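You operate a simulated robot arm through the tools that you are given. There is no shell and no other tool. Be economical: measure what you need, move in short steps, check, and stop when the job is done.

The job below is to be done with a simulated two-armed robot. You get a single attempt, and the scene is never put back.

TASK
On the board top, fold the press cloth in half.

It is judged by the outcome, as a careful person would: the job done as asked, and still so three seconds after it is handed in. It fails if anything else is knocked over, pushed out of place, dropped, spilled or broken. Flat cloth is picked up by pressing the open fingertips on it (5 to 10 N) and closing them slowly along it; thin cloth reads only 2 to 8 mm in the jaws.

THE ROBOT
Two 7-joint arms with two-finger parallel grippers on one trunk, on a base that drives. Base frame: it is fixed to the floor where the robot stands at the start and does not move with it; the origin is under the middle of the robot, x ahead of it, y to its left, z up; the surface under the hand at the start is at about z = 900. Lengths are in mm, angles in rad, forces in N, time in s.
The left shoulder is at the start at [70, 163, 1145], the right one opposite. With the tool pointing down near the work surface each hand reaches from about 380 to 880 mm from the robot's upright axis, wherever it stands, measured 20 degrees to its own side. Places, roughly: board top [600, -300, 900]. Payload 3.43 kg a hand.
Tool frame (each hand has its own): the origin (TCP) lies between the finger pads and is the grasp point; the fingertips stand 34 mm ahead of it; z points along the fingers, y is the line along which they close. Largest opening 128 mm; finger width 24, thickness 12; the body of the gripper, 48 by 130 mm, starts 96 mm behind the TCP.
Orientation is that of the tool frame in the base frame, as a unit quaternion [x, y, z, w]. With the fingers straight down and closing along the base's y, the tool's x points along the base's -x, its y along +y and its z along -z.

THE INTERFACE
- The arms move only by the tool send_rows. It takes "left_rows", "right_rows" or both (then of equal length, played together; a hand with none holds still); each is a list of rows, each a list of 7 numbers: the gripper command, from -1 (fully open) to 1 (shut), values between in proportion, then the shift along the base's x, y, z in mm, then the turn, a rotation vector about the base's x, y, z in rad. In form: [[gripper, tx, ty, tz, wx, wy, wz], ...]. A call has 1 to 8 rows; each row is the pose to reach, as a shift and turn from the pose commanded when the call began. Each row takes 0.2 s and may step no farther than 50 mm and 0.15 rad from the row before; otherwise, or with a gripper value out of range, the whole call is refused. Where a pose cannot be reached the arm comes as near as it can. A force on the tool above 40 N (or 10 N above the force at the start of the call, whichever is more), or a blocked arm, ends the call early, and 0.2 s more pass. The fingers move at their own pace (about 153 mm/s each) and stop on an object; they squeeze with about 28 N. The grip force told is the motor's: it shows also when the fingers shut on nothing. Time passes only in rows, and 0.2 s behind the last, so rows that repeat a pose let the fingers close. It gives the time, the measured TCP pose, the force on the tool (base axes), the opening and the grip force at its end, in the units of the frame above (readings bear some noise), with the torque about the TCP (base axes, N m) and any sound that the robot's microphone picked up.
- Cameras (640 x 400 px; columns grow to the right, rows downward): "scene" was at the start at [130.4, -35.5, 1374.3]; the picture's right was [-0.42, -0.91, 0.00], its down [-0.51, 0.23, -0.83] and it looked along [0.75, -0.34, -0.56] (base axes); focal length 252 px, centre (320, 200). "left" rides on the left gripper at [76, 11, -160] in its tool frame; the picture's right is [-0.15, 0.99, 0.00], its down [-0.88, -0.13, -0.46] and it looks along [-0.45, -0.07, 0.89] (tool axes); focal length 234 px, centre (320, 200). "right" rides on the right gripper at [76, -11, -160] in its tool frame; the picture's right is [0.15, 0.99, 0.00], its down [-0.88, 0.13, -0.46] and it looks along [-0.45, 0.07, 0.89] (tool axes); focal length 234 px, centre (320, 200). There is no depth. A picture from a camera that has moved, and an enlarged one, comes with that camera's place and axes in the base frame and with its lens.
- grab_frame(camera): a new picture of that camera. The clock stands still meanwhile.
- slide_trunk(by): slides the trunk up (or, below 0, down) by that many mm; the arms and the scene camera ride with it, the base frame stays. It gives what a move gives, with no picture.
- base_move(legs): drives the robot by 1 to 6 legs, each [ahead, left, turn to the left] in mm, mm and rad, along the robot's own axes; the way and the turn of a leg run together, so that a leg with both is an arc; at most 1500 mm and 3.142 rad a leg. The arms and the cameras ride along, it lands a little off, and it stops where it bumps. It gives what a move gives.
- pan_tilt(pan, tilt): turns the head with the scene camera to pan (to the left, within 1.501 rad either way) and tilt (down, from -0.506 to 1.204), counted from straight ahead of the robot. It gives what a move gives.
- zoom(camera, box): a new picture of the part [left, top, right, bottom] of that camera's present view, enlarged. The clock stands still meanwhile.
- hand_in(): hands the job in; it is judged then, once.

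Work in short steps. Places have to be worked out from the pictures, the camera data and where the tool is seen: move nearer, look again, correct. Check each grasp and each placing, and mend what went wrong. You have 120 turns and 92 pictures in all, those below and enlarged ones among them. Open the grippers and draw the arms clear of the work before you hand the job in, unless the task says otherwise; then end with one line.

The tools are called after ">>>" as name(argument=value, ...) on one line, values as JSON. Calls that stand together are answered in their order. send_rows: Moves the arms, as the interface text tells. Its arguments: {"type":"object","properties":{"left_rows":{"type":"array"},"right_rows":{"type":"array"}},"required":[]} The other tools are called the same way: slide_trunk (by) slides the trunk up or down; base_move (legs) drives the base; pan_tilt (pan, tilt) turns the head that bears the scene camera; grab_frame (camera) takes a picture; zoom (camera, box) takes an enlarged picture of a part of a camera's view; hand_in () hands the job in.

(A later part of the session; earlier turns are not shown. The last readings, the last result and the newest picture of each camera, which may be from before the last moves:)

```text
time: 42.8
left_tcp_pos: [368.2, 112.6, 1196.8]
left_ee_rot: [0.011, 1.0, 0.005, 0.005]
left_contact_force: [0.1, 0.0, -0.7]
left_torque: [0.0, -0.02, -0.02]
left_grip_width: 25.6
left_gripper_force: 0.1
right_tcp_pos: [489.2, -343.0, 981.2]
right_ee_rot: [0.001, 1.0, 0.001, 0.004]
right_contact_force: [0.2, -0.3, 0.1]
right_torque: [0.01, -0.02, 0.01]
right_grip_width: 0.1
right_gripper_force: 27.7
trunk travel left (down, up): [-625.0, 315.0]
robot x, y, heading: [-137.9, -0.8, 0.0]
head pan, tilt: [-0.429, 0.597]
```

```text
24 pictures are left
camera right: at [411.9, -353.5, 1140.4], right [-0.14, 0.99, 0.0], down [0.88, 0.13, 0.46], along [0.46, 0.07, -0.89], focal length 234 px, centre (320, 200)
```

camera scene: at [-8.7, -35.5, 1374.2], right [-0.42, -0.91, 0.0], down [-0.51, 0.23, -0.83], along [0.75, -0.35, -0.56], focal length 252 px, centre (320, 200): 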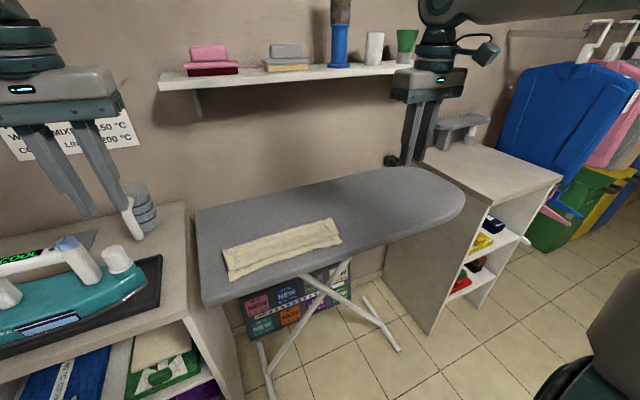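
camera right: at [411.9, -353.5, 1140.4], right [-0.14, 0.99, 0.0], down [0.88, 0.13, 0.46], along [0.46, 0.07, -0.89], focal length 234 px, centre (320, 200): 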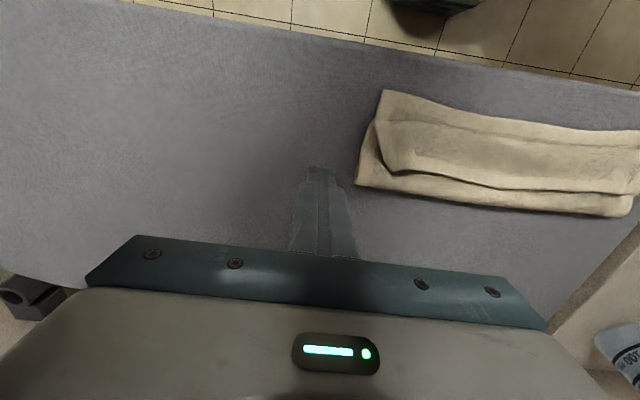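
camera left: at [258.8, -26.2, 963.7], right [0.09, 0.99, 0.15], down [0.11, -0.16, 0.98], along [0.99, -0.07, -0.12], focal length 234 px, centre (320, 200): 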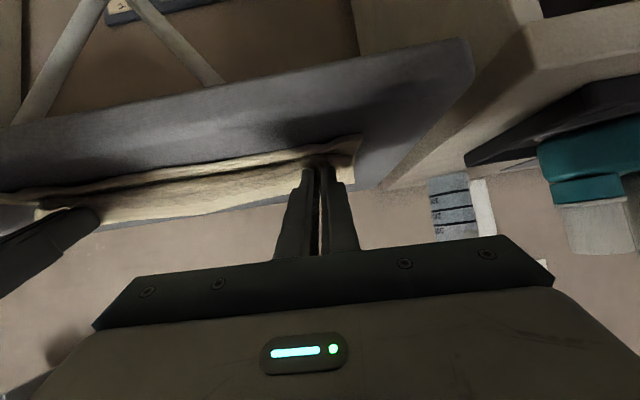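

>>> zoom(camera="right", box=[340, 70, 640, 230])

```text
2.13 times, centred on (490, 150) of right
camera zoom: at [411.9, -353.5, 1140.4], right [-0.14, 0.99, 0.0], down [0.88, 0.13, 0.46], along [0.46, 0.07, -0.89], focal length 500 px, centre (-43, 307)
```

zoom: 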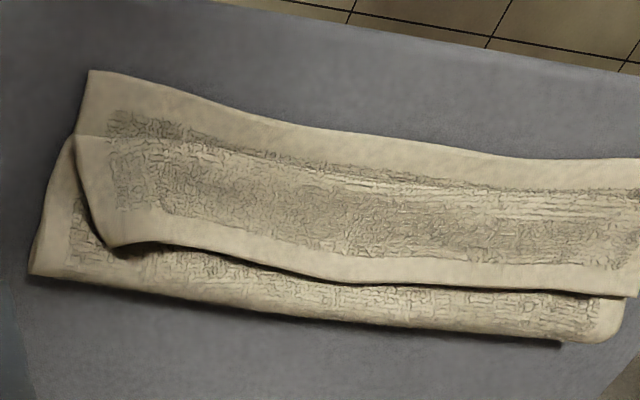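

Now it's clear: the last ~45 mm of the flap is doubled back, with its free edge at x≈488 and corners near (488,-6) and (489,-265). I had ignored the 28 mm tip offset when pitched. I'll back the base 45 mm, then re-grip that edge and pull it over properly.

>>> base_move(legs=[[-45, 0, 0]])

>>> send_rows(left_rows=[[0.6, 40, -20, -15, 0, 0, 0], [0.6, 75, -45, -40, 0, 0, 0], [0.6, 105, -75, -65, 0, 0, 0], [0.6, 130, -100, -95, 0, 0, 0], [0.6, 147, -125, -130, 0, 0, 0], [0.6, 152, -140, -170, 0, 0, 0], [0.6, 152, -146, -205, 0, 0, 0], [0.6, 152, -146, -226, 0, 0, 0]], right_rows=[[0.6, 0, 0, 20, 0, 0, 0], [0.6, 5, 20, 20, 0, 0, 0], [0.6, 10, 40, 20, 0, 0, 0], [0.6, 15, 60, 15, 0, 0, 0], [0.6, 20, 75, 10, 0, 0, 0], [0.6, 25, 90, 5, 0, 0, 0], [0.6, 30, 100, 0, 0, 0, 0], [0.6, 32, 105, -10, 0, 0, 0]])

>>> grab_frame(camera="left")

>>> grab_frame(camera="right")

```text
time: 43.7
left_tcp_pos: [326.2, 113.9, 1195.4]
left_ee_rot: [0.013, 1.0, 0.004, 0.003]
left_contact_force: [0.8, 0.1, 0.7]
left_torque: [-0.01, 0.03, -0.01]
left_grip_width: 25.8
left_gripper_force: 0.1
right_tcp_pos: [446.2, -341.9, 980.3]
right_ee_rot: [0.002, 1.0, 0.0, 0.002]
right_contact_force: [-0.4, -0.2, -0.4]
right_torque: [0.03, 0.03, 0.04]
right_grip_width: 0.0
right_gripper_force: 28.2
trunk travel left (down, up): [-625.0, 315.0]
robot x, y, heading: [-182.6, -2.7, -0.005]
head pan, tilt: [-0.429, 0.597]
```

```text
time: 45.5
left_tcp_pos: [476.6, -31.3, 968.9]
left_ee_rot: [0.012, 1.0, 0.004, 0.004]
left_contact_force: [-0.3, -0.3, -0.5]
left_torque: [0.01, 0.05, 0.02]
left_grip_width: 25.4
left_gripper_force: 0.1
right_tcp_pos: [475.9, -240.0, 970.9]
right_ee_rot: [0.002, 1.0, 0.0, 0.003]
right_contact_force: [-0.5, -0.5, 0.5]
right_torque: [0.01, 0.04, 0.0]
right_grip_width: 25.5
right_gripper_force: 0.1
trunk travel left (down, up): [-625.0, 315.0]
robot x, y, heading: [-185.0, 1.3, -0.004]
head pan, tilt: [-0.429, 0.597]
```

```text
22 pictures are left
camera left: at [399.8, -20.7, 1128.0], right [0.17, 0.99, 0.01], down [0.87, -0.16, 0.46], along [0.46, -0.07, -0.89], focal length 234 px, centre (320, 200)
```

left: 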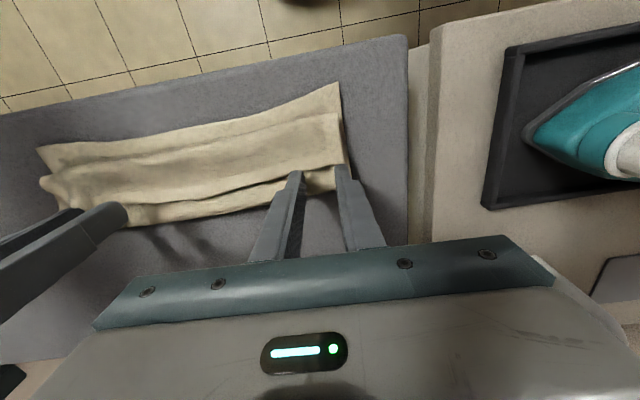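

```text
21 pictures are left
camera right: at [398.7, -249.7, 1129.8], right [-0.14, 0.99, 0.0], down [0.88, 0.13, 0.46], along [0.46, 0.07, -0.89], focal length 234 px, centre (320, 200)
```

right: 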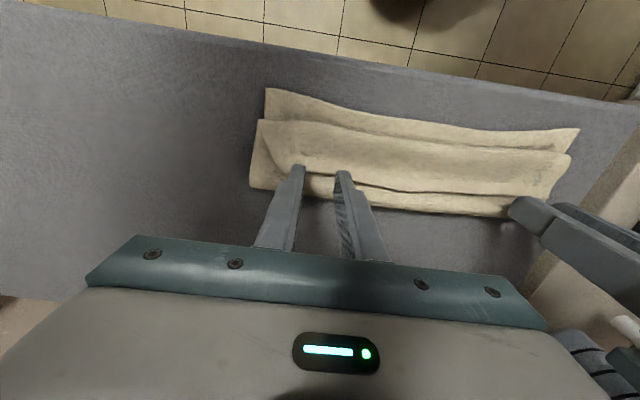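

The free edge is at x≈482 on the left and 485 on the right. I'll shift in slightly and lower to just above the stack.

>>> send_rows(left_rows=[[0.6, -6, -3, 0, 0, 0, 0], [0.6, -6, -3, -12, 0, 0, 0], [0.6, -6, -3, -20, 0, 0, 0], [0.6, -6, -3, -23, 0, 0, 0], [0.6, -6, -3, -25, 0, 0, 0]], right_rows=[[0.6, -3, 0, 0, 0, 0, 0], [0.6, -3, 0, -13, 0, 0, 0], [0.6, -3, 0, -21, 0, 0, 0], [0.6, -3, 0, -25, 0, 0, 0], [0.6, -3, 0, -27, 0, 0, 0]])

```text
time: 46.7
left_tcp_pos: [469.8, -35.8, 945.3]
left_ee_rot: [0.012, 1.0, 0.004, 0.005]
left_contact_force: [0.2, 0.2, 0.6]
left_torque: [0.0, 0.0, 0.03]
left_grip_width: 25.7
left_gripper_force: 0.1
right_tcp_pos: [473.4, -237.4, 945.3]
right_ee_rot: [0.001, 1.0, 0.001, 0.004]
right_contact_force: [-0.5, -1.7, 4.2]
right_torque: [-0.1, 0.07, 0.01]
right_grip_width: 25.3
right_gripper_force: 0.1
trunk travel left (down, up): [-625.0, 315.0]
robot x, y, heading: [-185.4, 0.4, -0.001]
head pan, tilt: [-0.429, 0.597]
```

The right is touching at 4 N. I'll lower the left further and the right by 1 mm.

>>> send_rows(left_rows=[[0.6, 0, 0, -1.5, 0, 0, 0], [0.6, 0, 0, -3, 0, 0, 0]], right_rows=[[0.6, 0, 0, -0.5, 0, 0, 0], [0.6, 0, 0, -1, 0, 0, 0]])

```text
time: 47.3
left_tcp_pos: [470.5, -34.0, 945.9]
left_ee_rot: [0.012, 1.0, 0.005, 0.006]
left_contact_force: [1.6, -0.2, 3.9]
left_torque: [0.01, -0.07, 0.02]
left_grip_width: 25.6
left_gripper_force: 0.1
right_tcp_pos: [472.7, -237.1, 943.5]
right_ee_rot: [0.001, 1.0, 0.0, 0.004]
right_contact_force: [-1.1, -1.6, 4.7]
right_torque: [-0.05, 0.06, -0.03]
right_grip_width: 25.2
right_gripper_force: 0.0
trunk travel left (down, up): [-625.0, 315.0]
robot x, y, heading: [-184.5, 1.4, -0.002]
head pan, tilt: [-0.429, 0.597]
```

Both press at 4–5 N. I'll add 0.7 mm and close slowly.

>>> send_rows(left_rows=[[0.64, 0, 0, -0.8, 0, 0, 0], [0.69, 0, 0, -0.8, 0, 0, 0], [0.74, 0, 0, -0.8, 0, 0, 0], [0.79, 0, 0, -0.8, 0, 0, 0], [0.84, 0, 0, -0.8, 0, 0, 0], [0.9, 0, 0, -0.8, 0, 0, 0], [1, 0, 0, -0.8, 0, 0, 0], [1, 0, 0, -0.8, 0, 0, 0]], right_rows=[[0.64, 0, 0, -0.7, 0, 0, 0], [0.69, 0, 0, -0.7, 0, 0, 0], [0.74, 0, 0, -0.7, 0, 0, 0], [0.79, 0, 0, -0.7, 0, 0, 0], [0.84, 0, 0, -0.7, 0, 0, 0], [0.9, 0, 0, -0.7, 0, 0, 0], [1, 0, 0, -0.7, 0, 0, 0], [1, 0, 0, -0.7, 0, 0, 0]])

>>> grab_frame(camera="left")

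>>> grab_frame(camera="right")

```text
time: 49.1
left_tcp_pos: [468.9, -35.7, 943.2]
left_ee_rot: [0.011, 1.0, 0.004, 0.005]
left_contact_force: [1.1, -5.0, 5.9]
left_torque: [-0.23, 0.0, 0.06]
left_grip_width: 3.3
left_gripper_force: 28.1
right_tcp_pos: [472.3, -236.6, 943.7]
right_ee_rot: [0.0, 1.0, 0.0, 0.005]
right_contact_force: [-1.1, 5.4, 4.3]
right_torque: [0.19, 0.0, -0.01]
right_grip_width: 3.7
right_gripper_force: 28.0
trunk travel left (down, up): [-625.0, 315.0]
robot x, y, heading: [-184.9, 0.3, 0.001]
head pan, tilt: [-0.429, 0.597]
```

```text
20 pictures are left
camera left: at [391.6, -24.1, 1101.6], right [0.17, 0.99, 0.01], down [0.87, -0.16, 0.46], along [0.46, -0.07, -0.89], focal length 234 px, centre (320, 200)
```

left: 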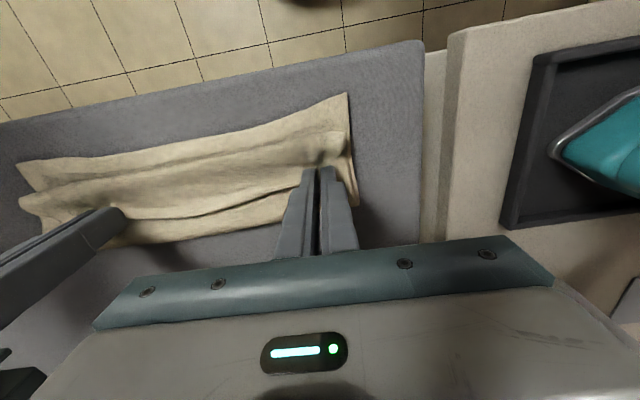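

```text
19 pictures are left
camera right: at [395.6, -247.5, 1102.6], right [-0.14, 0.99, 0.0], down [0.88, 0.13, 0.46], along [0.46, 0.07, -0.89], focal length 234 px, centre (320, 200)
```

right: 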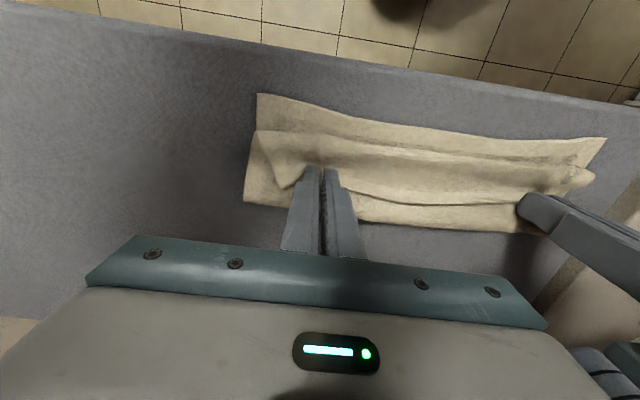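

Both grips hold a single layer at 3.3–3.7 mm. Now I'll lift, swing the edge over towards the robot while pitching back, and spread the right hand to its proper width. This time I allow for the tip offset.

>>> send_rows(left_rows=[[1, -5, 0, 20, 0, -0.1, 0], [1, -17, 0, 39, 0, -0.25, 0], [1, -33, 0, 51, 0, -0.4, 0], [1, -49, 0, 51, 0, -0.55, 0], [1, -62, 0, 40, 0, -0.7, 0], [1, -73, 0, 24, 0, -0.83, 0], [1, -78, 0, 12, 0, -0.95, 0], [1, -78, 0, 12, 0, -0.95, 0]], right_rows=[[1, -5, -4, 20, 0, -0.1, 0], [1, -17, -8, 39, 0, -0.25, 0], [1, -33, -12, 51, 0, -0.4, 0], [1, -49, -16, 51, 0, -0.55, 0], [1, -62, -20, 40, 0, -0.7, 0], [1, -73, -23, 24, 0, -0.83, 0], [1, -78, -23, 12, 0, -0.95, 0], [1, -78, -23, 12, 0, -0.95, 0]])

>>> grab_frame(camera="right")

>>> zoom(camera="scene", box=[190, 160, 380, 290])

```text
time: 50.9
left_tcp_pos: [391.1, -38.1, 954.6]
left_ee_rot: [0.009, 0.887, 0.007, 0.462]
left_contact_force: [0.4, -30.6, 0.2]
left_torque: [-0.86, -0.01, -0.84]
left_grip_width: 3.7
left_gripper_force: 27.7
right_tcp_pos: [395.2, -257.8, 955.6]
right_ee_rot: [0.0, 0.888, 0.003, 0.46]
right_contact_force: [-1.0, 32.1, -0.7]
right_torque: [0.87, 0.02, 0.87]
right_grip_width: 4.2
right_gripper_force: 27.9
trunk travel left (down, up): [-625.0, 315.0]
robot x, y, heading: [-187.5, 1.3, 0.001]
head pan, tilt: [-0.429, 0.597]
```

```text
18 pictures are left
camera right: at [220.6, -270.0, 984.8], right [-0.09, 0.99, -0.11], down [0.13, 0.13, 0.98], along [0.99, 0.07, -0.14], focal length 234 px, centre (320, 200)
```

right: 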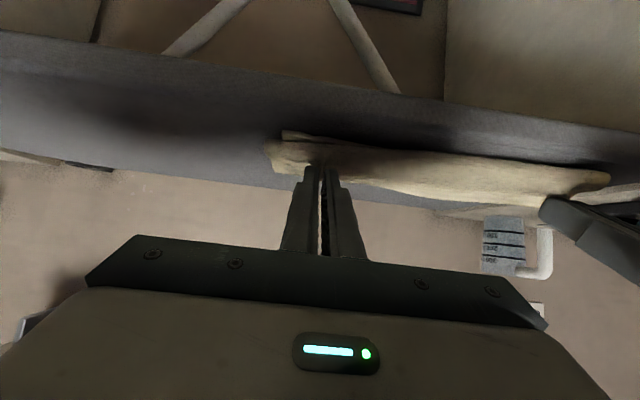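

```text
3.08 times, centred on (285, 225) of scene
camera zoom: at [-53.8, -34.9, 1374.4], right [-0.42, -0.91, 0.0], down [-0.51, 0.23, -0.83], along [0.75, -0.35, -0.56], focal length 774 px, centre (428, 123)
```

zoom: 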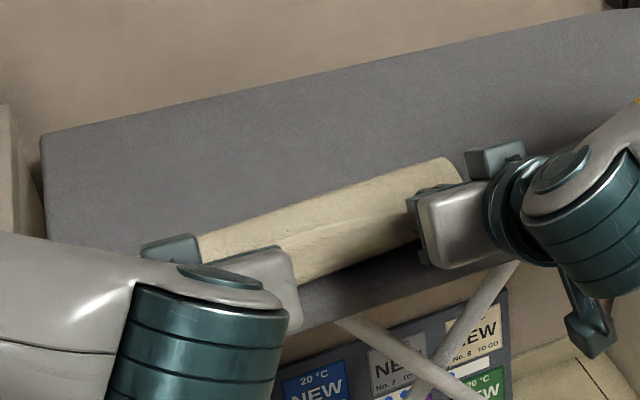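

The hands are too wide (30 N spread) and slightly too far over, while the bottom corner is still at x≈416. I'll bring the hands together, lift a little, shift back +x to TCP ≈407, and lower.

>>> send_rows(left_rows=[[1, 2, -4, 6, 0, 0, 0], [1, 6, -7, 14, 0, 0, 0], [1, 12, -7, 16, 0, 0, 0], [1, 16, -7, 8, 0, 0, 0], [1, 16, -7, -4, 0, 0, 0], [1, 16, -7, -14, 0, 0, 0]], right_rows=[[1, 2, 4, 6, 0, 0, 0], [1, 5, 6, 14, 0, 0, 0], [1, 9, 6, 16, 0, 0, 0], [1, 12, 6, 8, 0, 0, 0], [1, 12, 6, -4, 0, 0, 0], [1, 12, 6, -15, 0, 0, 0]])

>>> grab_frame(camera="right")

>>> zoom(camera="scene", box=[190, 160, 380, 290])

```text
time: 52.3
left_tcp_pos: [408.4, -43.6, 939.9]
left_ee_rot: [0.009, 0.887, 0.009, 0.462]
left_contact_force: [0.2, -12.5, 1.6]
left_torque: [-0.3, -0.07, -0.31]
left_grip_width: 3.2
left_gripper_force: 28.1
right_tcp_pos: [407.1, -254.6, 938.8]
right_ee_rot: [0.0, 0.887, 0.001, 0.461]
right_contact_force: [0.0, 11.4, 0.8]
right_torque: [0.25, -0.05, 0.32]
right_grip_width: 3.6
right_gripper_force: 28.3
trunk travel left (down, up): [-625.0, 315.0]
robot x, y, heading: [-185.6, 1.3, -0.005]
head pan, tilt: [-0.429, 0.597]
```

```text
16 pictures are left
camera right: at [232.2, -265.2, 969.8], right [-0.08, 0.99, -0.12], down [0.13, 0.13, 0.98], along [0.99, 0.07, -0.14], focal length 234 px, centre (320, 200)
```

right: 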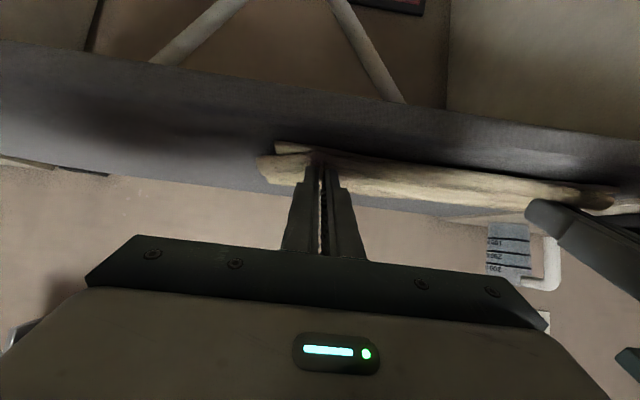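

```text
3.08 times, centred on (285, 225) of scene
camera zoom: at [-53.6, -35.7, 1374.5], right [-0.42, -0.91, 0.0], down [-0.51, 0.24, -0.83], along [0.75, -0.35, -0.56], focal length 774 px, centre (428, 123)
```

zoom: 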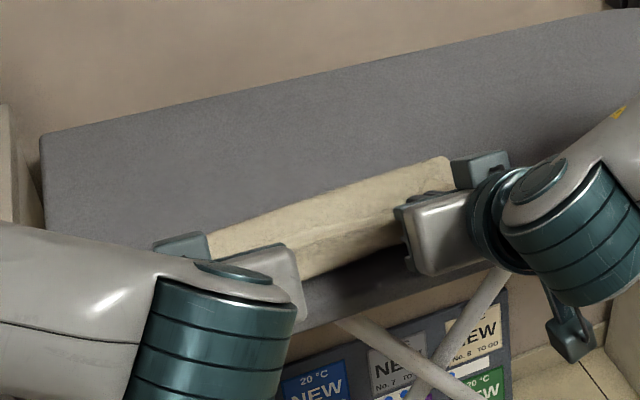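

I'll relax the spread a little, loosen the jaws to about 14 mm, lift 3 mm, then withdraw straight back by driving the base so the edge unrolls towards the robot.

>>> send_rows(left_rows=[[1, 0, -2, 0, 0, 0, 0], [0.9, 0, -2, 1, 0, 0, 0], [0.78, 0, -2, 3, 0, 0, 0], [0.78, 0, -2, 3, 0, 0, 0]], right_rows=[[1, 0, 3, 0, 0, 0, 0], [0.9, 0, 3, 1, 0, 0, 0], [0.78, 0, 3, 3, 0, 0, 0], [0.78, 0, 3, 3, 0, 0, 0]])

>>> base_move(legs=[[-90, 0, 0]])

>>> grab_frame(camera="right")

>>> grab_frame(camera="scene")

```text
time: 53.3
left_tcp_pos: [407.6, -43.5, 941.1]
left_ee_rot: [0.008, 0.887, 0.01, 0.462]
left_contact_force: [0.3, 0.6, 0.2]
left_torque: [-0.01, -0.02, 0.01]
left_grip_width: 14.1
left_gripper_force: 0.1
right_tcp_pos: [407.2, -252.1, 942.6]
right_ee_rot: [0.002, 0.887, -0.001, 0.461]
right_contact_force: [-0.1, -0.2, -0.4]
right_torque: [-0.06, 0.01, 0.03]
right_grip_width: 14.2
right_gripper_force: 0.1
trunk travel left (down, up): [-625.0, 315.0]
robot x, y, heading: [-182.3, 0.2, -0.001]
head pan, tilt: [-0.429, 0.597]
```

```text
time: 54.4
left_tcp_pos: [317.8, -44.9, 942.1]
left_ee_rot: [0.009, 0.887, 0.009, 0.462]
left_contact_force: [-1.1, 0.2, 0.6]
left_torque: [0.01, -0.01, 0.04]
left_grip_width: 14.1
left_gripper_force: 0.0
right_tcp_pos: [316.1, -250.6, 943.3]
right_ee_rot: [0.001, 0.887, 0.001, 0.461]
right_contact_force: [0.5, -0.7, 0.3]
right_torque: [0.0, 0.01, -0.02]
right_grip_width: 13.9
right_gripper_force: 0.2
trunk travel left (down, up): [-625.0, 315.0]
robot x, y, heading: [-272.3, 1.0, -0.003]
head pan, tilt: [-0.429, 0.597]
```

```text
14 pictures are left
camera right: at [142.6, -261.7, 973.1], right [-0.08, 0.99, -0.12], down [0.13, 0.13, 0.98], along [0.99, 0.07, -0.14], focal length 234 px, centre (320, 200)
```

right: 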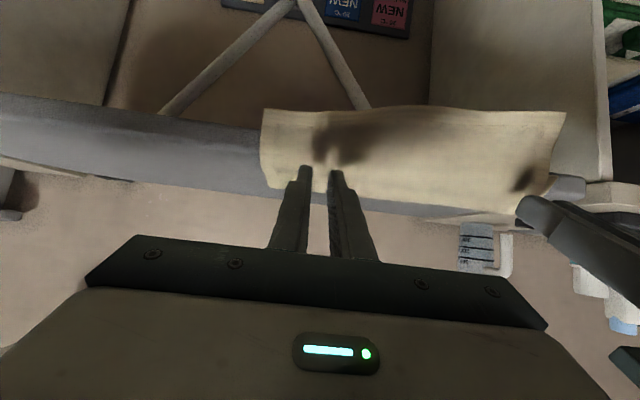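

```text
13 pictures are left
camera scene: at [-143.9, -35.4, 1374.3], right [-0.42, -0.91, 0.0], down [-0.51, 0.24, -0.83], along [0.75, -0.35, -0.56], focal length 252 px, centre (320, 200)
```

scene: 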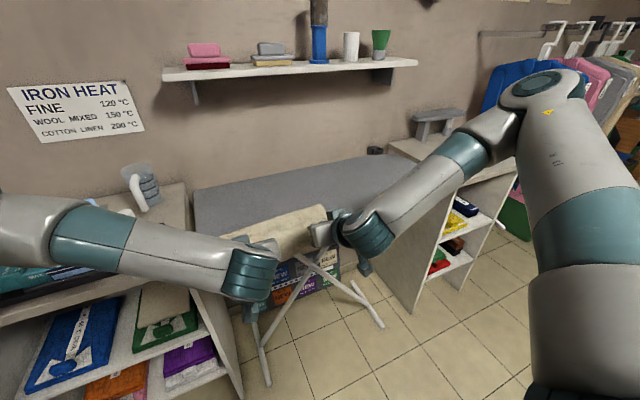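

The loosened jaws dragged the flap with them, and it now hangs over the near edge of the board. I'll close the jaws to see whether they still hold the flap's edge before anything moves.

>>> send_rows(left_rows=[[0.9, 0, 0, 0, 0, 0, 0], [1, 0, 0, 0, 0, 0, 0], [1, 0, 0, 0, 0, 0, 0]], right_rows=[[0.9, 0, 0, 0, 0, 0, 0], [1, 0, 0, 0, 0, 0, 0], [1, 0, 0, 0, 0, 0, 0]])

>>> zoom(camera="scene", box=[190, 160, 380, 290])

```text
time: 55.2
left_tcp_pos: [318.8, -45.1, 942.4]
left_ee_rot: [0.008, 0.887, 0.01, 0.461]
left_contact_force: [-0.3, -0.1, -0.2]
left_torque: [0.01, 0.0, 0.01]
left_grip_width: 0.1
left_gripper_force: 27.8
right_tcp_pos: [318.0, -250.8, 943.0]
right_ee_rot: [0.001, 0.888, 0.001, 0.46]
right_contact_force: [-0.1, -0.8, -0.4]
right_torque: [0.0, -0.01, -0.02]
right_grip_width: 0.0
right_gripper_force: 28.3
trunk travel left (down, up): [-625.0, 315.0]
robot x, y, heading: [-270.5, 0.7, -0.003]
head pan, tilt: [-0.429, 0.597]
```

```text
3.08 times, centred on (285, 225) of scene
camera zoom: at [-142.6, -35.5, 1374.2], right [-0.42, -0.91, 0.0], down [-0.51, 0.24, -0.83], along [0.75, -0.35, -0.56], focal length 774 px, centre (428, 123)
```

zoom: 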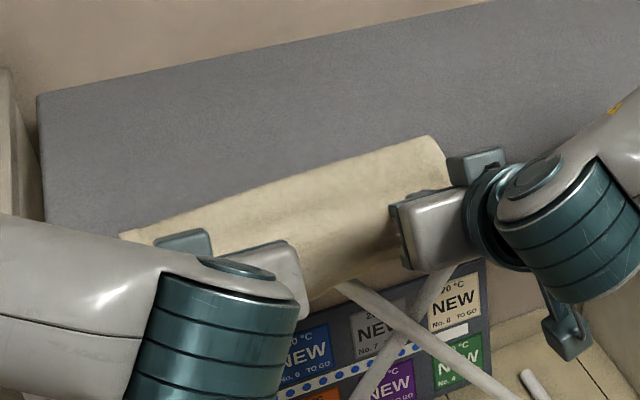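

The jaws are empty and the cloth is resting over the board edge. I'll raise the hands straight up and apart and look.

>>> send_rows(left_rows=[[1, 0, 0, 30, 0, 0, 0], [1, 0, 0, 65, 0, 0.14, 0], [1, 0, 20, 100, 0, 0.28, 0], [1, 0, 50, 130, 0, 0.42, 0], [1, 0, 80, 160, 0, 0.56, 0], [1, 0, 110, 185, 0, 0.7, 0], [1, 0, 140, 205, 0, 0.84, 0], [1, 0, 150, 215, 0, 0.95, 0]], right_rows=[[1, 0, 0, 30, 0, 0, 0], [1, 0, 0, 65, 0, 0.14, 0], [1, 0, -20, 100, 0, 0.28, 0], [1, 0, -50, 130, 0, 0.42, 0], [1, 0, -80, 155, 0, 0.56, 0], [1, 0, -110, 175, 0, 0.7, 0], [1, 0, -140, 190, 0, 0.84, 0], [1, 0, -150, 200, 0, 0.95, 0]])

>>> zoom(camera="scene", box=[180, 150, 400, 300])

```text
time: 57.0
left_tcp_pos: [319.2, 105.7, 1157.4]
left_ee_rot: [0.013, 1.0, 0.004, 0.003]
left_contact_force: [-0.8, 0.5, 0.2]
left_torque: [0.0, 0.01, 0.0]
left_grip_width: 0.1
left_gripper_force: 27.9
right_tcp_pos: [318.9, -402.4, 1144.6]
right_ee_rot: [0.0, 1.0, 0.0, 0.001]
right_contact_force: [0.0, 0.4, 0.8]
right_torque: [-0.02, 0.02, -0.01]
right_grip_width: 0.0
right_gripper_force: 28.7
trunk travel left (down, up): [-625.0, 315.0]
robot x, y, heading: [-275.4, 1.4, -0.004]
head pan, tilt: [-0.429, 0.597]
```

```text
2.67 times, centred on (290, 225) of scene
camera zoom: at [-141.5, -35.4, 1374.1], right [-0.42, -0.91, 0.0], down [-0.51, 0.24, -0.83], along [0.75, -0.35, -0.56], focal length 671 px, centre (400, 133)
```

zoom: 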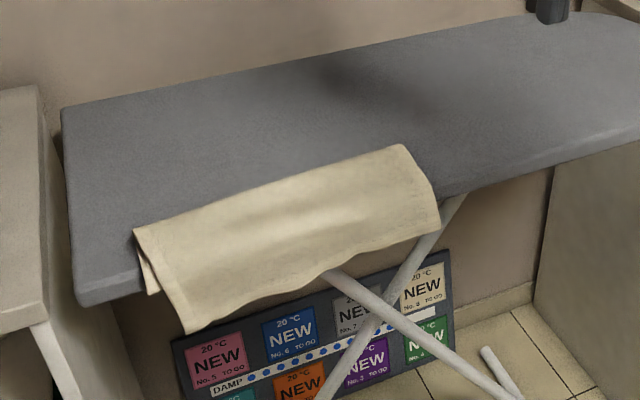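

The flap now lies flat but hangs over the near edge, with the fold line at x≈446–468 and the bottom layer edge near x≈350. I'll pinch both layers at the fold and slide the whole cloth back up the board, then re-lay the flap edge. First I'll drive forward, with the hands over the board.

>>> send_rows(left_rows=[[0.5, 0, -45, 0, 0, 0, 0], [0.5, 0, -90, -10, 0, 0, 0], [0.5, 0, -130, -30, 0, 0, 0], [0.5, 0, -140, -70, 0, 0, 0], [0.5, 0, -140, -110, 0, 0, 0]], right_rows=[[0.5, 0, 40, 0, 0, 0, 0], [0.5, 0, 80, -10, 0, 0, 0], [0.5, 0, 115, -30, 0, 0, 0], [0.5, 0, 120, -70, 0, 0, 0], [0.5, 0, 120, -100, 0, 0, 0]])

>>> base_move(legs=[[135, 0, 0]])

>>> grab_frame(camera="left")

>>> grab_frame(camera="right")

```text
time: 58.2
left_tcp_pos: [320.3, -33.6, 1048.2]
left_ee_rot: [0.013, 1.0, 0.005, 0.004]
left_contact_force: [0.9, -0.6, -0.6]
left_torque: [-0.01, -0.01, 0.01]
left_grip_width: 31.7
left_gripper_force: 0.1
right_tcp_pos: [318.1, -280.0, 1043.4]
right_ee_rot: [0.001, 1.0, 0.0, 0.004]
right_contact_force: [0.7, -0.2, -0.2]
right_torque: [-0.02, 0.03, 0.01]
right_grip_width: 32.0
right_gripper_force: 0.1
trunk travel left (down, up): [-625.0, 315.0]
robot x, y, heading: [-272.7, 1.2, 0.0]
head pan, tilt: [-0.429, 0.597]
```

```text
time: 59.5
left_tcp_pos: [453.0, -35.3, 1049.5]
left_ee_rot: [0.013, 1.0, 0.005, 0.005]
left_contact_force: [-0.9, -0.2, 0.3]
left_torque: [0.0, -0.02, -0.01]
left_grip_width: 32.1
left_gripper_force: 0.0
right_tcp_pos: [451.5, -281.0, 1043.6]
right_ee_rot: [0.002, 1.0, 0.0, 0.003]
right_contact_force: [0.7, -0.2, -0.4]
right_torque: [0.0, 0.04, 0.0]
right_grip_width: 32.2
right_gripper_force: 0.0
trunk travel left (down, up): [-625.0, 315.0]
robot x, y, heading: [-138.1, -0.0, -0.001]
head pan, tilt: [-0.429, 0.597]
```

```text
10 pictures are left
camera left: at [375.5, -23.6, 1208.6], right [0.17, 0.98, 0.01], down [0.87, -0.16, 0.46], along [0.46, -0.07, -0.89], focal length 234 px, centre (320, 200)
```

left: 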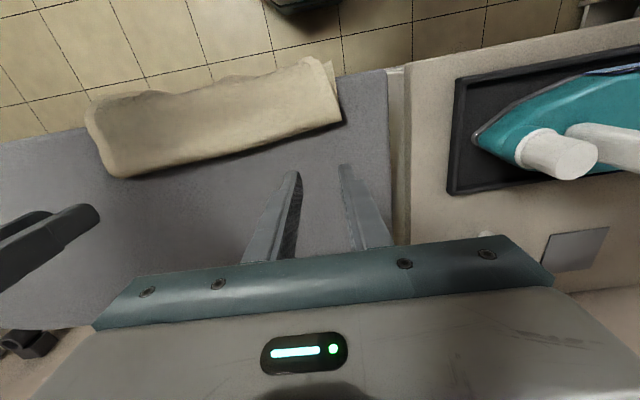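

```text
9 pictures are left
camera right: at [373.8, -291.6, 1202.8], right [-0.14, 0.99, 0.0], down [0.88, 0.13, 0.46], along [0.46, 0.07, -0.89], focal length 234 px, centre (320, 200)
```

right: 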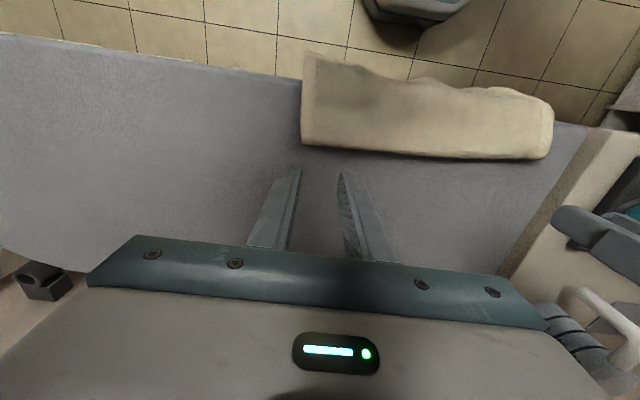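

The fold corners are at about left (426,0) and right (449,-305), with the upper flap longer than the bottom by ~30 mm. If I pinch the top layer ~15 mm inside the fold and pull +x, the pinch line becomes the new fold. That equalizes the halves and brings the cloth back up. I'm lowering to those points now.

>>> send_rows(left_rows=[[0.5, -30, 2, -20, 0, 0, 0], [0.5, -41, 3, -50, 0, 0, 0], [0.5, -41, 3, -80, 0, 0, 0], [0.5, -41, 3, -98, 0, 0, 0], [0.5, -41, 3, -104, 0, 0, 0], [0.5, -41, 3, -107, 0, 0, 0]], right_rows=[[0.5, -16, 5, -20, 0, 0, 0], [0.5, -16, 5, -50, 0, 0, 0], [0.5, -16, 5, -80, 0, 0, 0], [0.5, -16, 5, -92, 0, 0, 0], [0.5, -16, 5, -98, 0, 0, 0], [0.5, -16, 5, -101, 0, 0, 0]])

```text
time: 60.9
left_tcp_pos: [412.7, -32.1, 942.3]
left_ee_rot: [0.014, 1.0, 0.004, 0.006]
left_contact_force: [-0.7, -1.5, 2.7]
left_torque: [-0.01, -0.03, 0.01]
left_grip_width: 32.2
left_gripper_force: 0.1
right_tcp_pos: [434.6, -276.7, 942.8]
right_ee_rot: [0.002, 1.0, 0.0, 0.005]
right_contact_force: [1.2, -0.2, 2.4]
right_torque: [0.03, -0.02, 0.0]
right_grip_width: 31.8
right_gripper_force: 0.0
trunk travel left (down, up): [-625.0, 315.0]
robot x, y, heading: [-138.0, -0.3, -0.003]
head pan, tilt: [-0.429, 0.597]
```

Both touch at about 2.5 N. I'll press 1.5 mm further and close slowly.

>>> send_rows(left_rows=[[0.5, 0, 0, -1.5, 0, 0, 0], [0.58, 0, 0, -1.8, 0, 0, 0], [0.66, 0, 0, -1.8, 0, 0, 0], [0.74, 0, 0, -1.8, 0, 0, 0], [0.82, 0, 0, -1.8, 0, 0, 0], [0.9, 0, 0, -1.8, 0, 0, 0], [1, 0, 0, -1.8, 0, 0, 0], [1, 0, 0, -1.8, 0, 0, 0]], right_rows=[[0.5, 0, 0, -1.5, 0, 0, 0], [0.58, 0, 0, -1.8, 0, 0, 0], [0.66, 0, 0, -1.8, 0, 0, 0], [0.74, 0, 0, -1.8, 0, 0, 0], [0.82, 0, 0, -1.8, 0, 0, 0], [0.9, 0, 0, -1.8, 0, 0, 0], [1, 0, 0, -1.8, 0, 0, 0], [1, 0, 0, -1.8, 0, 0, 0]])

```text
time: 62.7
left_tcp_pos: [411.0, -32.8, 941.2]
left_ee_rot: [0.013, 1.0, 0.004, 0.006]
left_contact_force: [1.6, -11.0, 7.2]
left_torque: [-0.47, -0.04, 0.11]
left_grip_width: 4.1
left_gripper_force: 28.2
right_tcp_pos: [434.1, -276.2, 941.1]
right_ee_rot: [0.001, 1.0, 0.0, 0.004]
right_contact_force: [-0.9, 11.9, 5.4]
right_torque: [0.46, -0.01, -0.02]
right_grip_width: 4.1
right_gripper_force: 27.9
trunk travel left (down, up): [-625.0, 315.0]
robot x, y, heading: [-133.6, -2.2, -0.0]
head pan, tilt: [-0.429, 0.597]
```

Both jaws grip one layer at 4.1 mm. I'll lift about 35 mm and draw the cloth +x, squaring it as I go (left 113 mm, right 90 mm).

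>>> send_rows(left_rows=[[1, 0, -3, 12, 0, 0, 0], [1, 5, -5, 26, 0, 0, 0], [1, 20, -5, 36, 0, 0, 0], [1, 40, -5, 38, 0, 0, 0], [1, 60, -5, 38, 0, 0, 0], [1, 80, -5, 36, 0, 0, 0], [1, 98, -5, 34, 0, 0, 0], [1, 113, -5, 30, 0, 0, 0]], right_rows=[[1, 0, 3, 12, 0, 0, 0], [1, 4, 6, 26, 0, 0, 0], [1, 16, 6, 36, 0, 0, 0], [1, 32, 6, 38, 0, 0, 0], [1, 48, 6, 38, 0, 0, 0], [1, 64, 6, 36, 0, 0, 0], [1, 79, 6, 34, 0, 0, 0], [1, 90, 6, 30, 0, 0, 0]])

>>> zoom(camera="scene", box=[190, 160, 400, 300])

```text
time: 64.5
left_tcp_pos: [526.0, -37.5, 970.5]
left_ee_rot: [0.013, 1.0, 0.006, 0.004]
left_contact_force: [0.9, -2.2, 0.4]
left_torque: [-0.05, 0.04, 0.02]
left_grip_width: 3.5
left_gripper_force: 28.1
right_tcp_pos: [525.2, -270.2, 969.7]
right_ee_rot: [0.002, 1.0, 0.0, 0.004]
right_contact_force: [0.9, 1.7, 0.4]
right_torque: [0.07, 0.0, 0.01]
right_grip_width: 3.2
right_gripper_force: 27.7
trunk travel left (down, up): [-625.0, 315.0]
robot x, y, heading: [-139.3, -2.9, -0.005]
head pan, tilt: [-0.429, 0.597]
```

```text
2.86 times, centred on (295, 230) of scene
camera zoom: at [-7.1, -36.5, 1374.2], right [-0.42, -0.91, 0.0], down [-0.51, 0.24, -0.83], along [0.75, -0.35, -0.56], focal length 718 px, centre (391, 114)
```

zoom: 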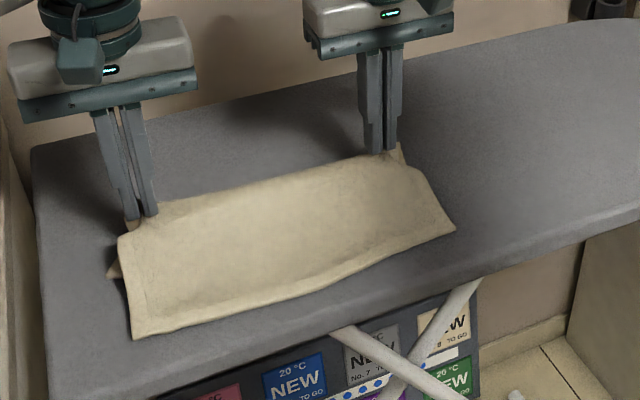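

The flap edge is now square on the board at x≈424 and the pinch line is the leading fold. I'll lower while moving 10 mm further to keep both layers trailing, release, and lift straight up.

>>> send_rows(left_rows=[[1, 5, 0, -8, 0, 0, 0], [1, 9, 0, -17, 0, 0, 0], [1, 12, 0, -24, 0, 0, 0], [1, 12, 0, -27, 0, 0, 0], [0.8, 12, 0, -27, 0, 0, 0], [0.5, 12, 0, -27, 0, 0, 0], [0.4, 12, 0, -10, 0, 0, 0], [0.4, 12, 0, 35, 0, 0, 0]], right_rows=[[1, 5, 0, -8, 0, 0, 0], [1, 9, 0, -17, 0, 0, 0], [1, 12, 0, -24, 0, 0, 0], [1, 12, 0, -27, 0, 0, 0], [0.8, 12, 0, -27, 0, 0, 0], [0.5, 12, 0, -27, 0, 0, 0], [0.4, 12, 0, -10, 0, 0, 0], [0.4, 12, 0, 35, 0, 0, 0]])

>>> send_rows(left_rows=[[0.4, 0, 0, 45, 0, 0, 0], [0.4, -20, 30, 75, 0, 0, 0], [0.4, -60, 50, 85, 0, 0, 0], [0.4, -100, 65, 90, 0, 0, 0]], right_rows=[[0.4, 0, 0, 45, 0, 0, 0], [0.4, -20, -35, 70, 0, 0, 0], [0.4, -40, -75, 80, 0, 0, 0], [0.4, -40, -90, 30, 0, 0, 0]])

>>> zoom(camera="scene", box=[190, 170, 380, 290])

```text
time: 66.3
left_tcp_pos: [536.1, -37.1, 1007.6]
left_ee_rot: [0.012, 1.0, 0.005, 0.006]
left_contact_force: [0.3, -0.9, 0.4]
left_torque: [0.02, 0.01, -0.04]
left_grip_width: 38.5
left_gripper_force: 0.1
right_tcp_pos: [533.2, -269.4, 1007.1]
right_ee_rot: [0.002, 1.0, 0.0, 0.005]
right_contact_force: [0.0, 0.4, 0.7]
right_torque: [-0.02, -0.04, 0.0]
right_grip_width: 38.3
right_gripper_force: 0.0
trunk travel left (down, up): [-625.0, 315.0]
robot x, y, heading: [-140.6, 1.3, 0.002]
head pan, tilt: [-0.429, 0.597]
```

```text
refused: row 4 steps farther than a row can; nothing moved
```

```text
3.33 times, centred on (285, 230) of scene
camera zoom: at [-10.9, -35.6, 1374.5], right [-0.42, -0.91, 0.0], down [-0.51, 0.24, -0.83], along [0.75, -0.35, -0.56], focal length 838 px, centre (437, 100)
```

zoom: 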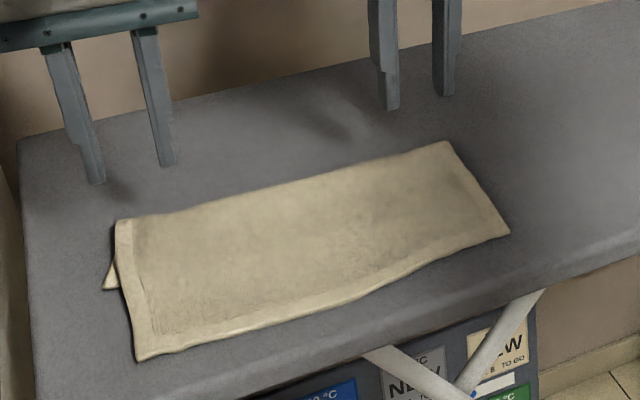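

The top looks neat, but my estimates show the upper layer spans ~135–154 mm, with the bottom edge underneath at x≈500 (its corner peeks out at left). The flap's near strip is a single layer, so I'll pick it upright, lift it to re-roll the fold, and lay it back on the bottom edge. First I'll reposition the hands and base.

>>> send_rows(left_rows=[[0.5, -45, 0, 0, 0, 0, 0], [0.5, -90, 0, 0, 0, 0, 0], [0.5, -135, 0, 0, 0, 0, 0], [0.5, -175, 0, 0, 0, 0, 0], [0.5, -212, 0, 0, 0, 0, 0]], right_rows=[[0.5, -45, 0, 0, 0, 0, 0], [0.5, -90, 0, 0, 0, 0, 0], [0.5, -135, 0, 0, 0, 0, 0], [0.5, -175, 0, 0, 0, 0, 0], [0.5, -206, 0, 0, 0, 0, 0]])

>>> base_move(legs=[[110, 0, 0]])

>>> grab_frame(camera="left")

```text
time: 67.5
left_tcp_pos: [322.4, -37.8, 1005.2]
left_ee_rot: [0.012, 1.0, 0.004, 0.006]
left_contact_force: [0.1, -0.7, 0.2]
left_torque: [0.01, -0.03, -0.02]
left_grip_width: 32.1
left_gripper_force: 0.0
right_tcp_pos: [329.3, -270.0, 1006.2]
right_ee_rot: [0.001, 1.0, 0.0, 0.004]
right_contact_force: [-0.7, -0.4, 0.0]
right_torque: [0.03, -0.03, -0.03]
right_grip_width: 32.3
right_gripper_force: 0.0
trunk travel left (down, up): [-625.0, 315.0]
robot x, y, heading: [-140.6, 3.1, -0.001]
head pan, tilt: [-0.429, 0.597]
```

```text
time: 68.7
left_tcp_pos: [433.1, -38.4, 1005.4]
left_ee_rot: [0.013, 1.0, 0.004, 0.005]
left_contact_force: [-0.2, -0.4, 0.7]
left_torque: [-0.04, 0.05, -0.02]
left_grip_width: 32.1
left_gripper_force: 0.1
right_tcp_pos: [443.1, -270.4, 1007.1]
right_ee_rot: [0.002, 1.0, -0.001, 0.004]
right_contact_force: [0.2, -0.5, 0.6]
right_torque: [0.0, 0.02, -0.03]
right_grip_width: 32.1
right_gripper_force: 0.1
trunk travel left (down, up): [-625.0, 315.0]
robot x, y, heading: [-30.0, -0.6, -0.005]
head pan, tilt: [-0.429, 0.597]
```

```text
6 pictures are left
camera left: at [356.7, -26.4, 1163.6], right [0.17, 0.99, 0.01], down [0.87, -0.16, 0.46], along [0.46, -0.07, -0.89], focal length 234 px, centre (320, 200)
```

left: 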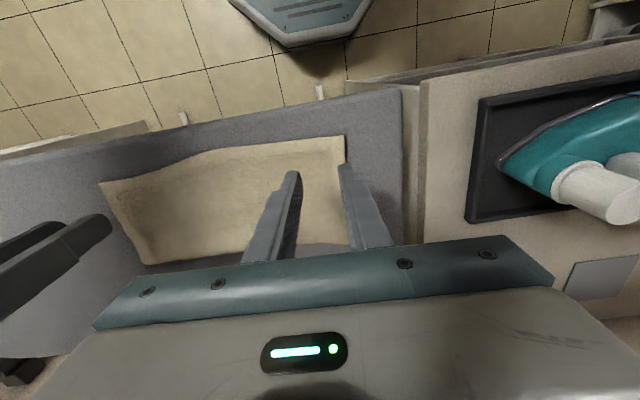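

The flap corners check out at (420,-6) and (423,-305). I'm lowering onto the single-layer strip.

>>> send_rows(left_rows=[[0.5, 0, 0, -30, 0, 0, 0], [0.5, 0, 0, -55, 0, 0, 0], [0.5, 0, 0, -63, 0, 0, 0], [0.5, 0, 0, -66, 0, 0, 0], [0.5, 0, 0, -68, 0, 0, 0]], right_rows=[[0.5, -6, -2, -30, 0, 0, 0], [0.5, -6, -2, -55, 0, 0, 0], [0.5, -6, -2, -64, 0, 0, 0], [0.5, -6, -2, -67, 0, 0, 0], [0.5, -6, -2, -69, 0, 0, 0]])

```text
time: 69.9
left_tcp_pos: [432.7, -37.0, 937.7]
left_ee_rot: [0.013, 1.0, 0.004, 0.005]
left_contact_force: [0.7, -0.1, 4.6]
left_torque: [-0.03, 0.0, -0.01]
left_grip_width: 32.1
left_gripper_force: 0.2
right_tcp_pos: [435.2, -270.5, 937.2]
right_ee_rot: [0.001, 1.0, 0.0, 0.006]
right_contact_force: [2.2, -1.4, 8.7]
right_torque: [-0.04, -0.07, 0.0]
right_grip_width: 32.1
right_gripper_force: 0.0
trunk travel left (down, up): [-625.0, 315.0]
robot x, y, heading: [-30.8, -5.4, -0.011]
head pan, tilt: [-0.429, 0.597]
```

Contact is 5 N and 9 N, so I'm closing slowly.

>>> send_rows(left_rows=[[0.5, 0, 0, -0.6, 0, 0, 0], [0.58, 0, 0, -0.6, 0, 0, 0], [0.66, 0, 0, -0.6, 0, 0, 0], [0.74, 0, 0, -0.6, 0, 0, 0], [0.82, 0, 0, -0.6, 0, 0, 0], [0.9, 0, 0, -0.6, 0, 0, 0], [1, 0, 0, -0.6, 0, 0, 0], [1, 0, 0, -0.6, 0, 0, 0]], right_rows=[[0.5, 0, 0, 0.3, 0, 0, 0], [0.58, 0, 0, 0.3, 0, 0, 0], [0.66, 0, 0, 0.3, 0, 0, 0], [0.74, 0, 0, 0.3, 0, 0, 0], [0.82, 0, 0, 0.3, 0, 0, 0], [0.9, 0, 0, 0.3, 0, 0, 0], [1, 0, 0, 0.3, 0, 0, 0], [1, 0, 0, 0.3, 0, 0, 0]])

```text
time: 71.7
left_tcp_pos: [432.8, -39.1, 937.4]
left_ee_rot: [0.013, 1.0, 0.004, 0.005]
left_contact_force: [-0.7, -12.6, 7.4]
left_torque: [-0.41, 0.03, 0.01]
left_grip_width: 3.9
left_gripper_force: 28.1
right_tcp_pos: [434.4, -270.1, 936.4]
right_ee_rot: [0.002, 1.0, 0.001, 0.004]
right_contact_force: [-0.4, 10.8, 6.1]
right_torque: [0.41, 0.04, 0.0]
right_grip_width: 3.7
right_gripper_force: 27.7
trunk travel left (down, up): [-625.0, 315.0]
robot x, y, heading: [-24.5, 1.7, -0.005]
head pan, tilt: [-0.429, 0.597]
```

Both are gripped at about 4 mm. I'll lift the flap edge and carry it up to hang vertically over the new fold line (left x≈608, right x≈582).

>>> send_rows(left_rows=[[1, 3, -3, 22, 0, 0, 0], [1, 15, -4, 45, 0, 0, 0], [1, 38, -4, 66, 0, 0, 0], [1, 68, -4, 82, 0, 0, 0], [1, 98, -4, 90, 0, 0, 0], [1, 127, -4, 94, 0, 0, 0], [1, 153, -4, 95, 0, 0, 0], [1, 175, -4, 95, 0, 0, 0]], right_rows=[[1, 3, 3, 22, 0, 0, 0], [1, 14, 4, 45, 0, 0, 0], [1, 34, 4, 66, 0, 0, 0], [1, 58, 4, 82, 0, 0, 0], [1, 84, 4, 90, 0, 0, 0], [1, 108, 4, 94, 0, 0, 0], [1, 130, 4, 95, 0, 0, 0], [1, 148, 4, 95, 0, 0, 0]])

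>>> zoom(camera="scene", box=[170, 140, 400, 300])

```text
time: 73.5
left_tcp_pos: [608.5, -42.6, 1029.9]
left_ee_rot: [0.013, 1.0, 0.005, 0.005]
left_contact_force: [0.4, -4.9, -0.2]
left_torque: [-0.16, 0.0, -0.05]
left_grip_width: 3.8
left_gripper_force: 28.7
right_tcp_pos: [585.3, -270.1, 1029.4]
right_ee_rot: [0.001, 1.0, 0.0, 0.004]
right_contact_force: [0.6, 5.3, 0.0]
right_torque: [0.11, 0.02, -0.02]
right_grip_width: 4.1
right_gripper_force: 27.6
trunk travel left (down, up): [-625.0, 315.0]
robot x, y, heading: [-28.6, -2.4, -0.005]
head pan, tilt: [-0.429, 0.597]
```

```text
2.50 times, centred on (285, 220) of scene
camera zoom: at [103.9, -36.6, 1374.1], right [-0.42, -0.91, 0.0], down [-0.51, 0.24, -0.83], along [0.75, -0.35, -0.56], focal length 629 px, centre (408, 150)
```

zoom: 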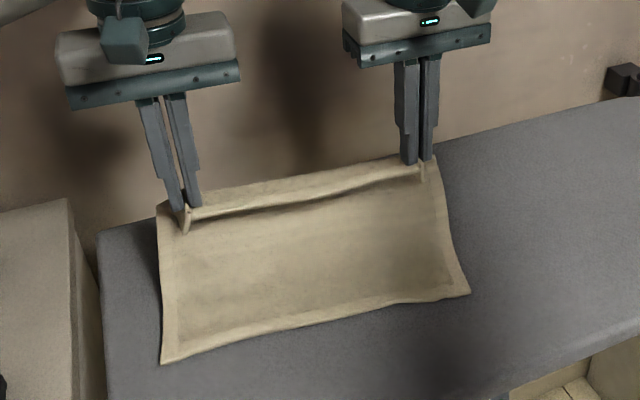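

The bottom layer's near edge is clear, from (522,15) to (479,-277). I'll take the flap slightly further out so the bottom lies flat, then arc back and down onto that edge (left grip →(530,-22), right →(498,-244)).

>>> send_rows(left_rows=[[1, 20, 3, 0, 0, 0, 0], [1, -5, 7, -3, 0, 0, 0], [1, -30, 11, -14, 0, 0, 0], [1, -52, 15, -33, 0, 0, 0], [1, -68, 18, -57, 0, 0, 0], [1, -76, 20, -78, 0, 0, 0], [1, -78, 21, -88, 0, 0, 0], [1, -78, 21, -88, 0, 0, 0]], right_rows=[[1, 10, 3, 0, 0, 0, 0], [1, -15, 8, -3, 0, 0, 0], [1, -40, 13, -14, 0, 0, 0], [1, -62, 18, -33, 0, 0, 0], [1, -78, 22, -57, 0, 0, 0], [1, -86, 25, -78, 0, 0, 0], [1, -88, 26, -88, 0, 0, 0], [1, -88, 26, -88, 0, 0, 0]])

>>> zoom(camera="scene", box=[170, 150, 380, 290])

```text
time: 75.3
left_tcp_pos: [530.3, -20.4, 943.7]
left_ee_rot: [0.013, 1.0, 0.005, 0.005]
left_contact_force: [0.4, -0.2, 0.6]
left_torque: [-0.02, 0.01, -0.01]
left_grip_width: 3.7
left_gripper_force: 28.0
right_tcp_pos: [495.6, -241.2, 944.8]
right_ee_rot: [0.002, 1.0, 0.0, 0.005]
right_contact_force: [-1.4, 1.7, 5.4]
right_torque: [0.0, 0.01, -0.02]
right_grip_width: 3.9
right_gripper_force: 28.2
trunk travel left (down, up): [-625.0, 315.0]
robot x, y, heading: [-28.1, 2.4, -0.004]
head pan, tilt: [-0.429, 0.597]
```

```text
2.86 times, centred on (275, 220) of scene
camera zoom: at [101.9, -36.2, 1374.5], right [-0.42, -0.91, 0.0], down [-0.51, 0.24, -0.83], along [0.75, -0.35, -0.56], focal length 718 px, centre (449, 143)
```

zoom: 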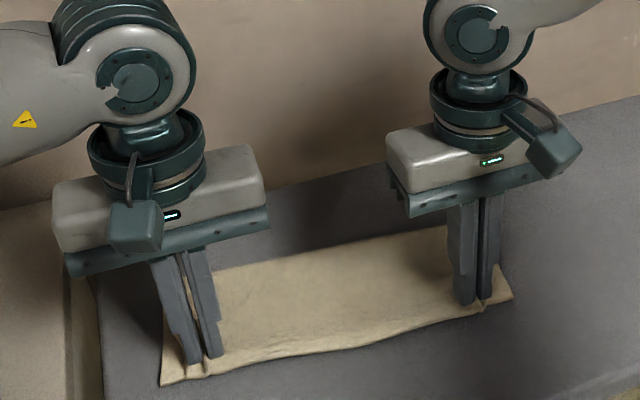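

The flap lies neatly over the bottom edge. I'll release by opening gently and lift straight up.

>>> send_rows(left_rows=[[0.85, 0, 0, 0, 0, 0, 0], [0.7, 0, 0, 0, 0, 0, 0], [0.55, 0, 0, 0, 0, 0, 0], [0.5, 0, 0, 3, 0, 0, 0], [0.5, 0, 0, 15, 0, 0, 0], [0.5, 0, 0, 40, 0, 0, 0], [0.5, 0, 0, 80, 0, 0, 0]], right_rows=[[0.85, 0, 0, 0, 0, 0, 0], [0.7, 0, 0, 0.5, 0, 0, 0], [0.55, 0, 0, 1, 0, 0, 0], [0.5, 0, 0, 4, 0, 0, 0], [0.5, 0, 0, 15, 0, 0, 0], [0.5, 0, 0, 40, 0, 0, 0], [0.5, 0, 0, 80, 0, 0, 0]])

>>> send_rows(left_rows=[[0.5, 0, 0, 40, 0, 0, 0], [0.5, -30, 10, 70, 0, 0, 0], [0.5, -70, 20, 90, 0, 0, 0], [0.5, -110, 30, 100, 0, 0, 0]], right_rows=[[0.5, 0, 0, 40, 0, 0, 0], [0.5, -15, -30, 70, 0, 0, 0], [0.5, -30, -70, 90, 0, 0, 0], [0.5, -45, -110, 100, 0, 0, 0]])

>>> zoom(camera="scene", box=[170, 150, 400, 300])

```text
time: 76.9
left_tcp_pos: [528.7, -20.0, 1025.4]
left_ee_rot: [0.013, 1.0, 0.004, 0.005]
left_contact_force: [0.1, 0.5, -0.3]
left_torque: [0.01, -0.06, 0.01]
left_grip_width: 32.2
left_gripper_force: 0.0
right_tcp_pos: [492.1, -241.6, 1024.8]
right_ee_rot: [0.002, 1.0, 0.001, 0.004]
right_contact_force: [-0.3, -0.1, 0.0]
right_torque: [0.01, -0.05, -0.01]
right_grip_width: 32.0
right_gripper_force: 0.1
trunk travel left (down, up): [-625.0, 315.0]
robot x, y, heading: [-26.3, -2.6, -0.004]
head pan, tilt: [-0.429, 0.597]
```

```text
time: 77.9
left_tcp_pos: [417.2, 9.6, 1125.7]
left_ee_rot: [0.012, 1.0, 0.006, 0.006]
left_contact_force: [-1.5, 0.5, -0.2]
left_torque: [0.0, -0.03, -0.02]
left_grip_width: 32.3
left_gripper_force: 0.0
right_tcp_pos: [446.2, -351.5, 1125.0]
right_ee_rot: [0.001, 1.0, 0.001, 0.005]
right_contact_force: [-0.4, -0.6, 0.3]
right_torque: [0.04, -0.03, 0.02]
right_grip_width: 32.1
right_gripper_force: 0.0
trunk travel left (down, up): [-625.0, 315.0]
robot x, y, heading: [-29.1, -3.2, -0.005]
head pan, tilt: [-0.429, 0.597]
```

```text
2.67 times, centred on (285, 225) of scene
camera zoom: at [99.9, -37.7, 1374.6], right [-0.42, -0.91, 0.0], down [-0.51, 0.24, -0.83], along [0.75, -0.35, -0.56], focal length 671 px, centre (413, 133)
```

zoom: 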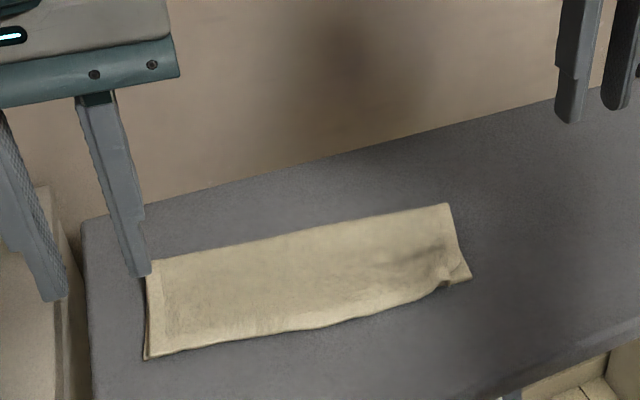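

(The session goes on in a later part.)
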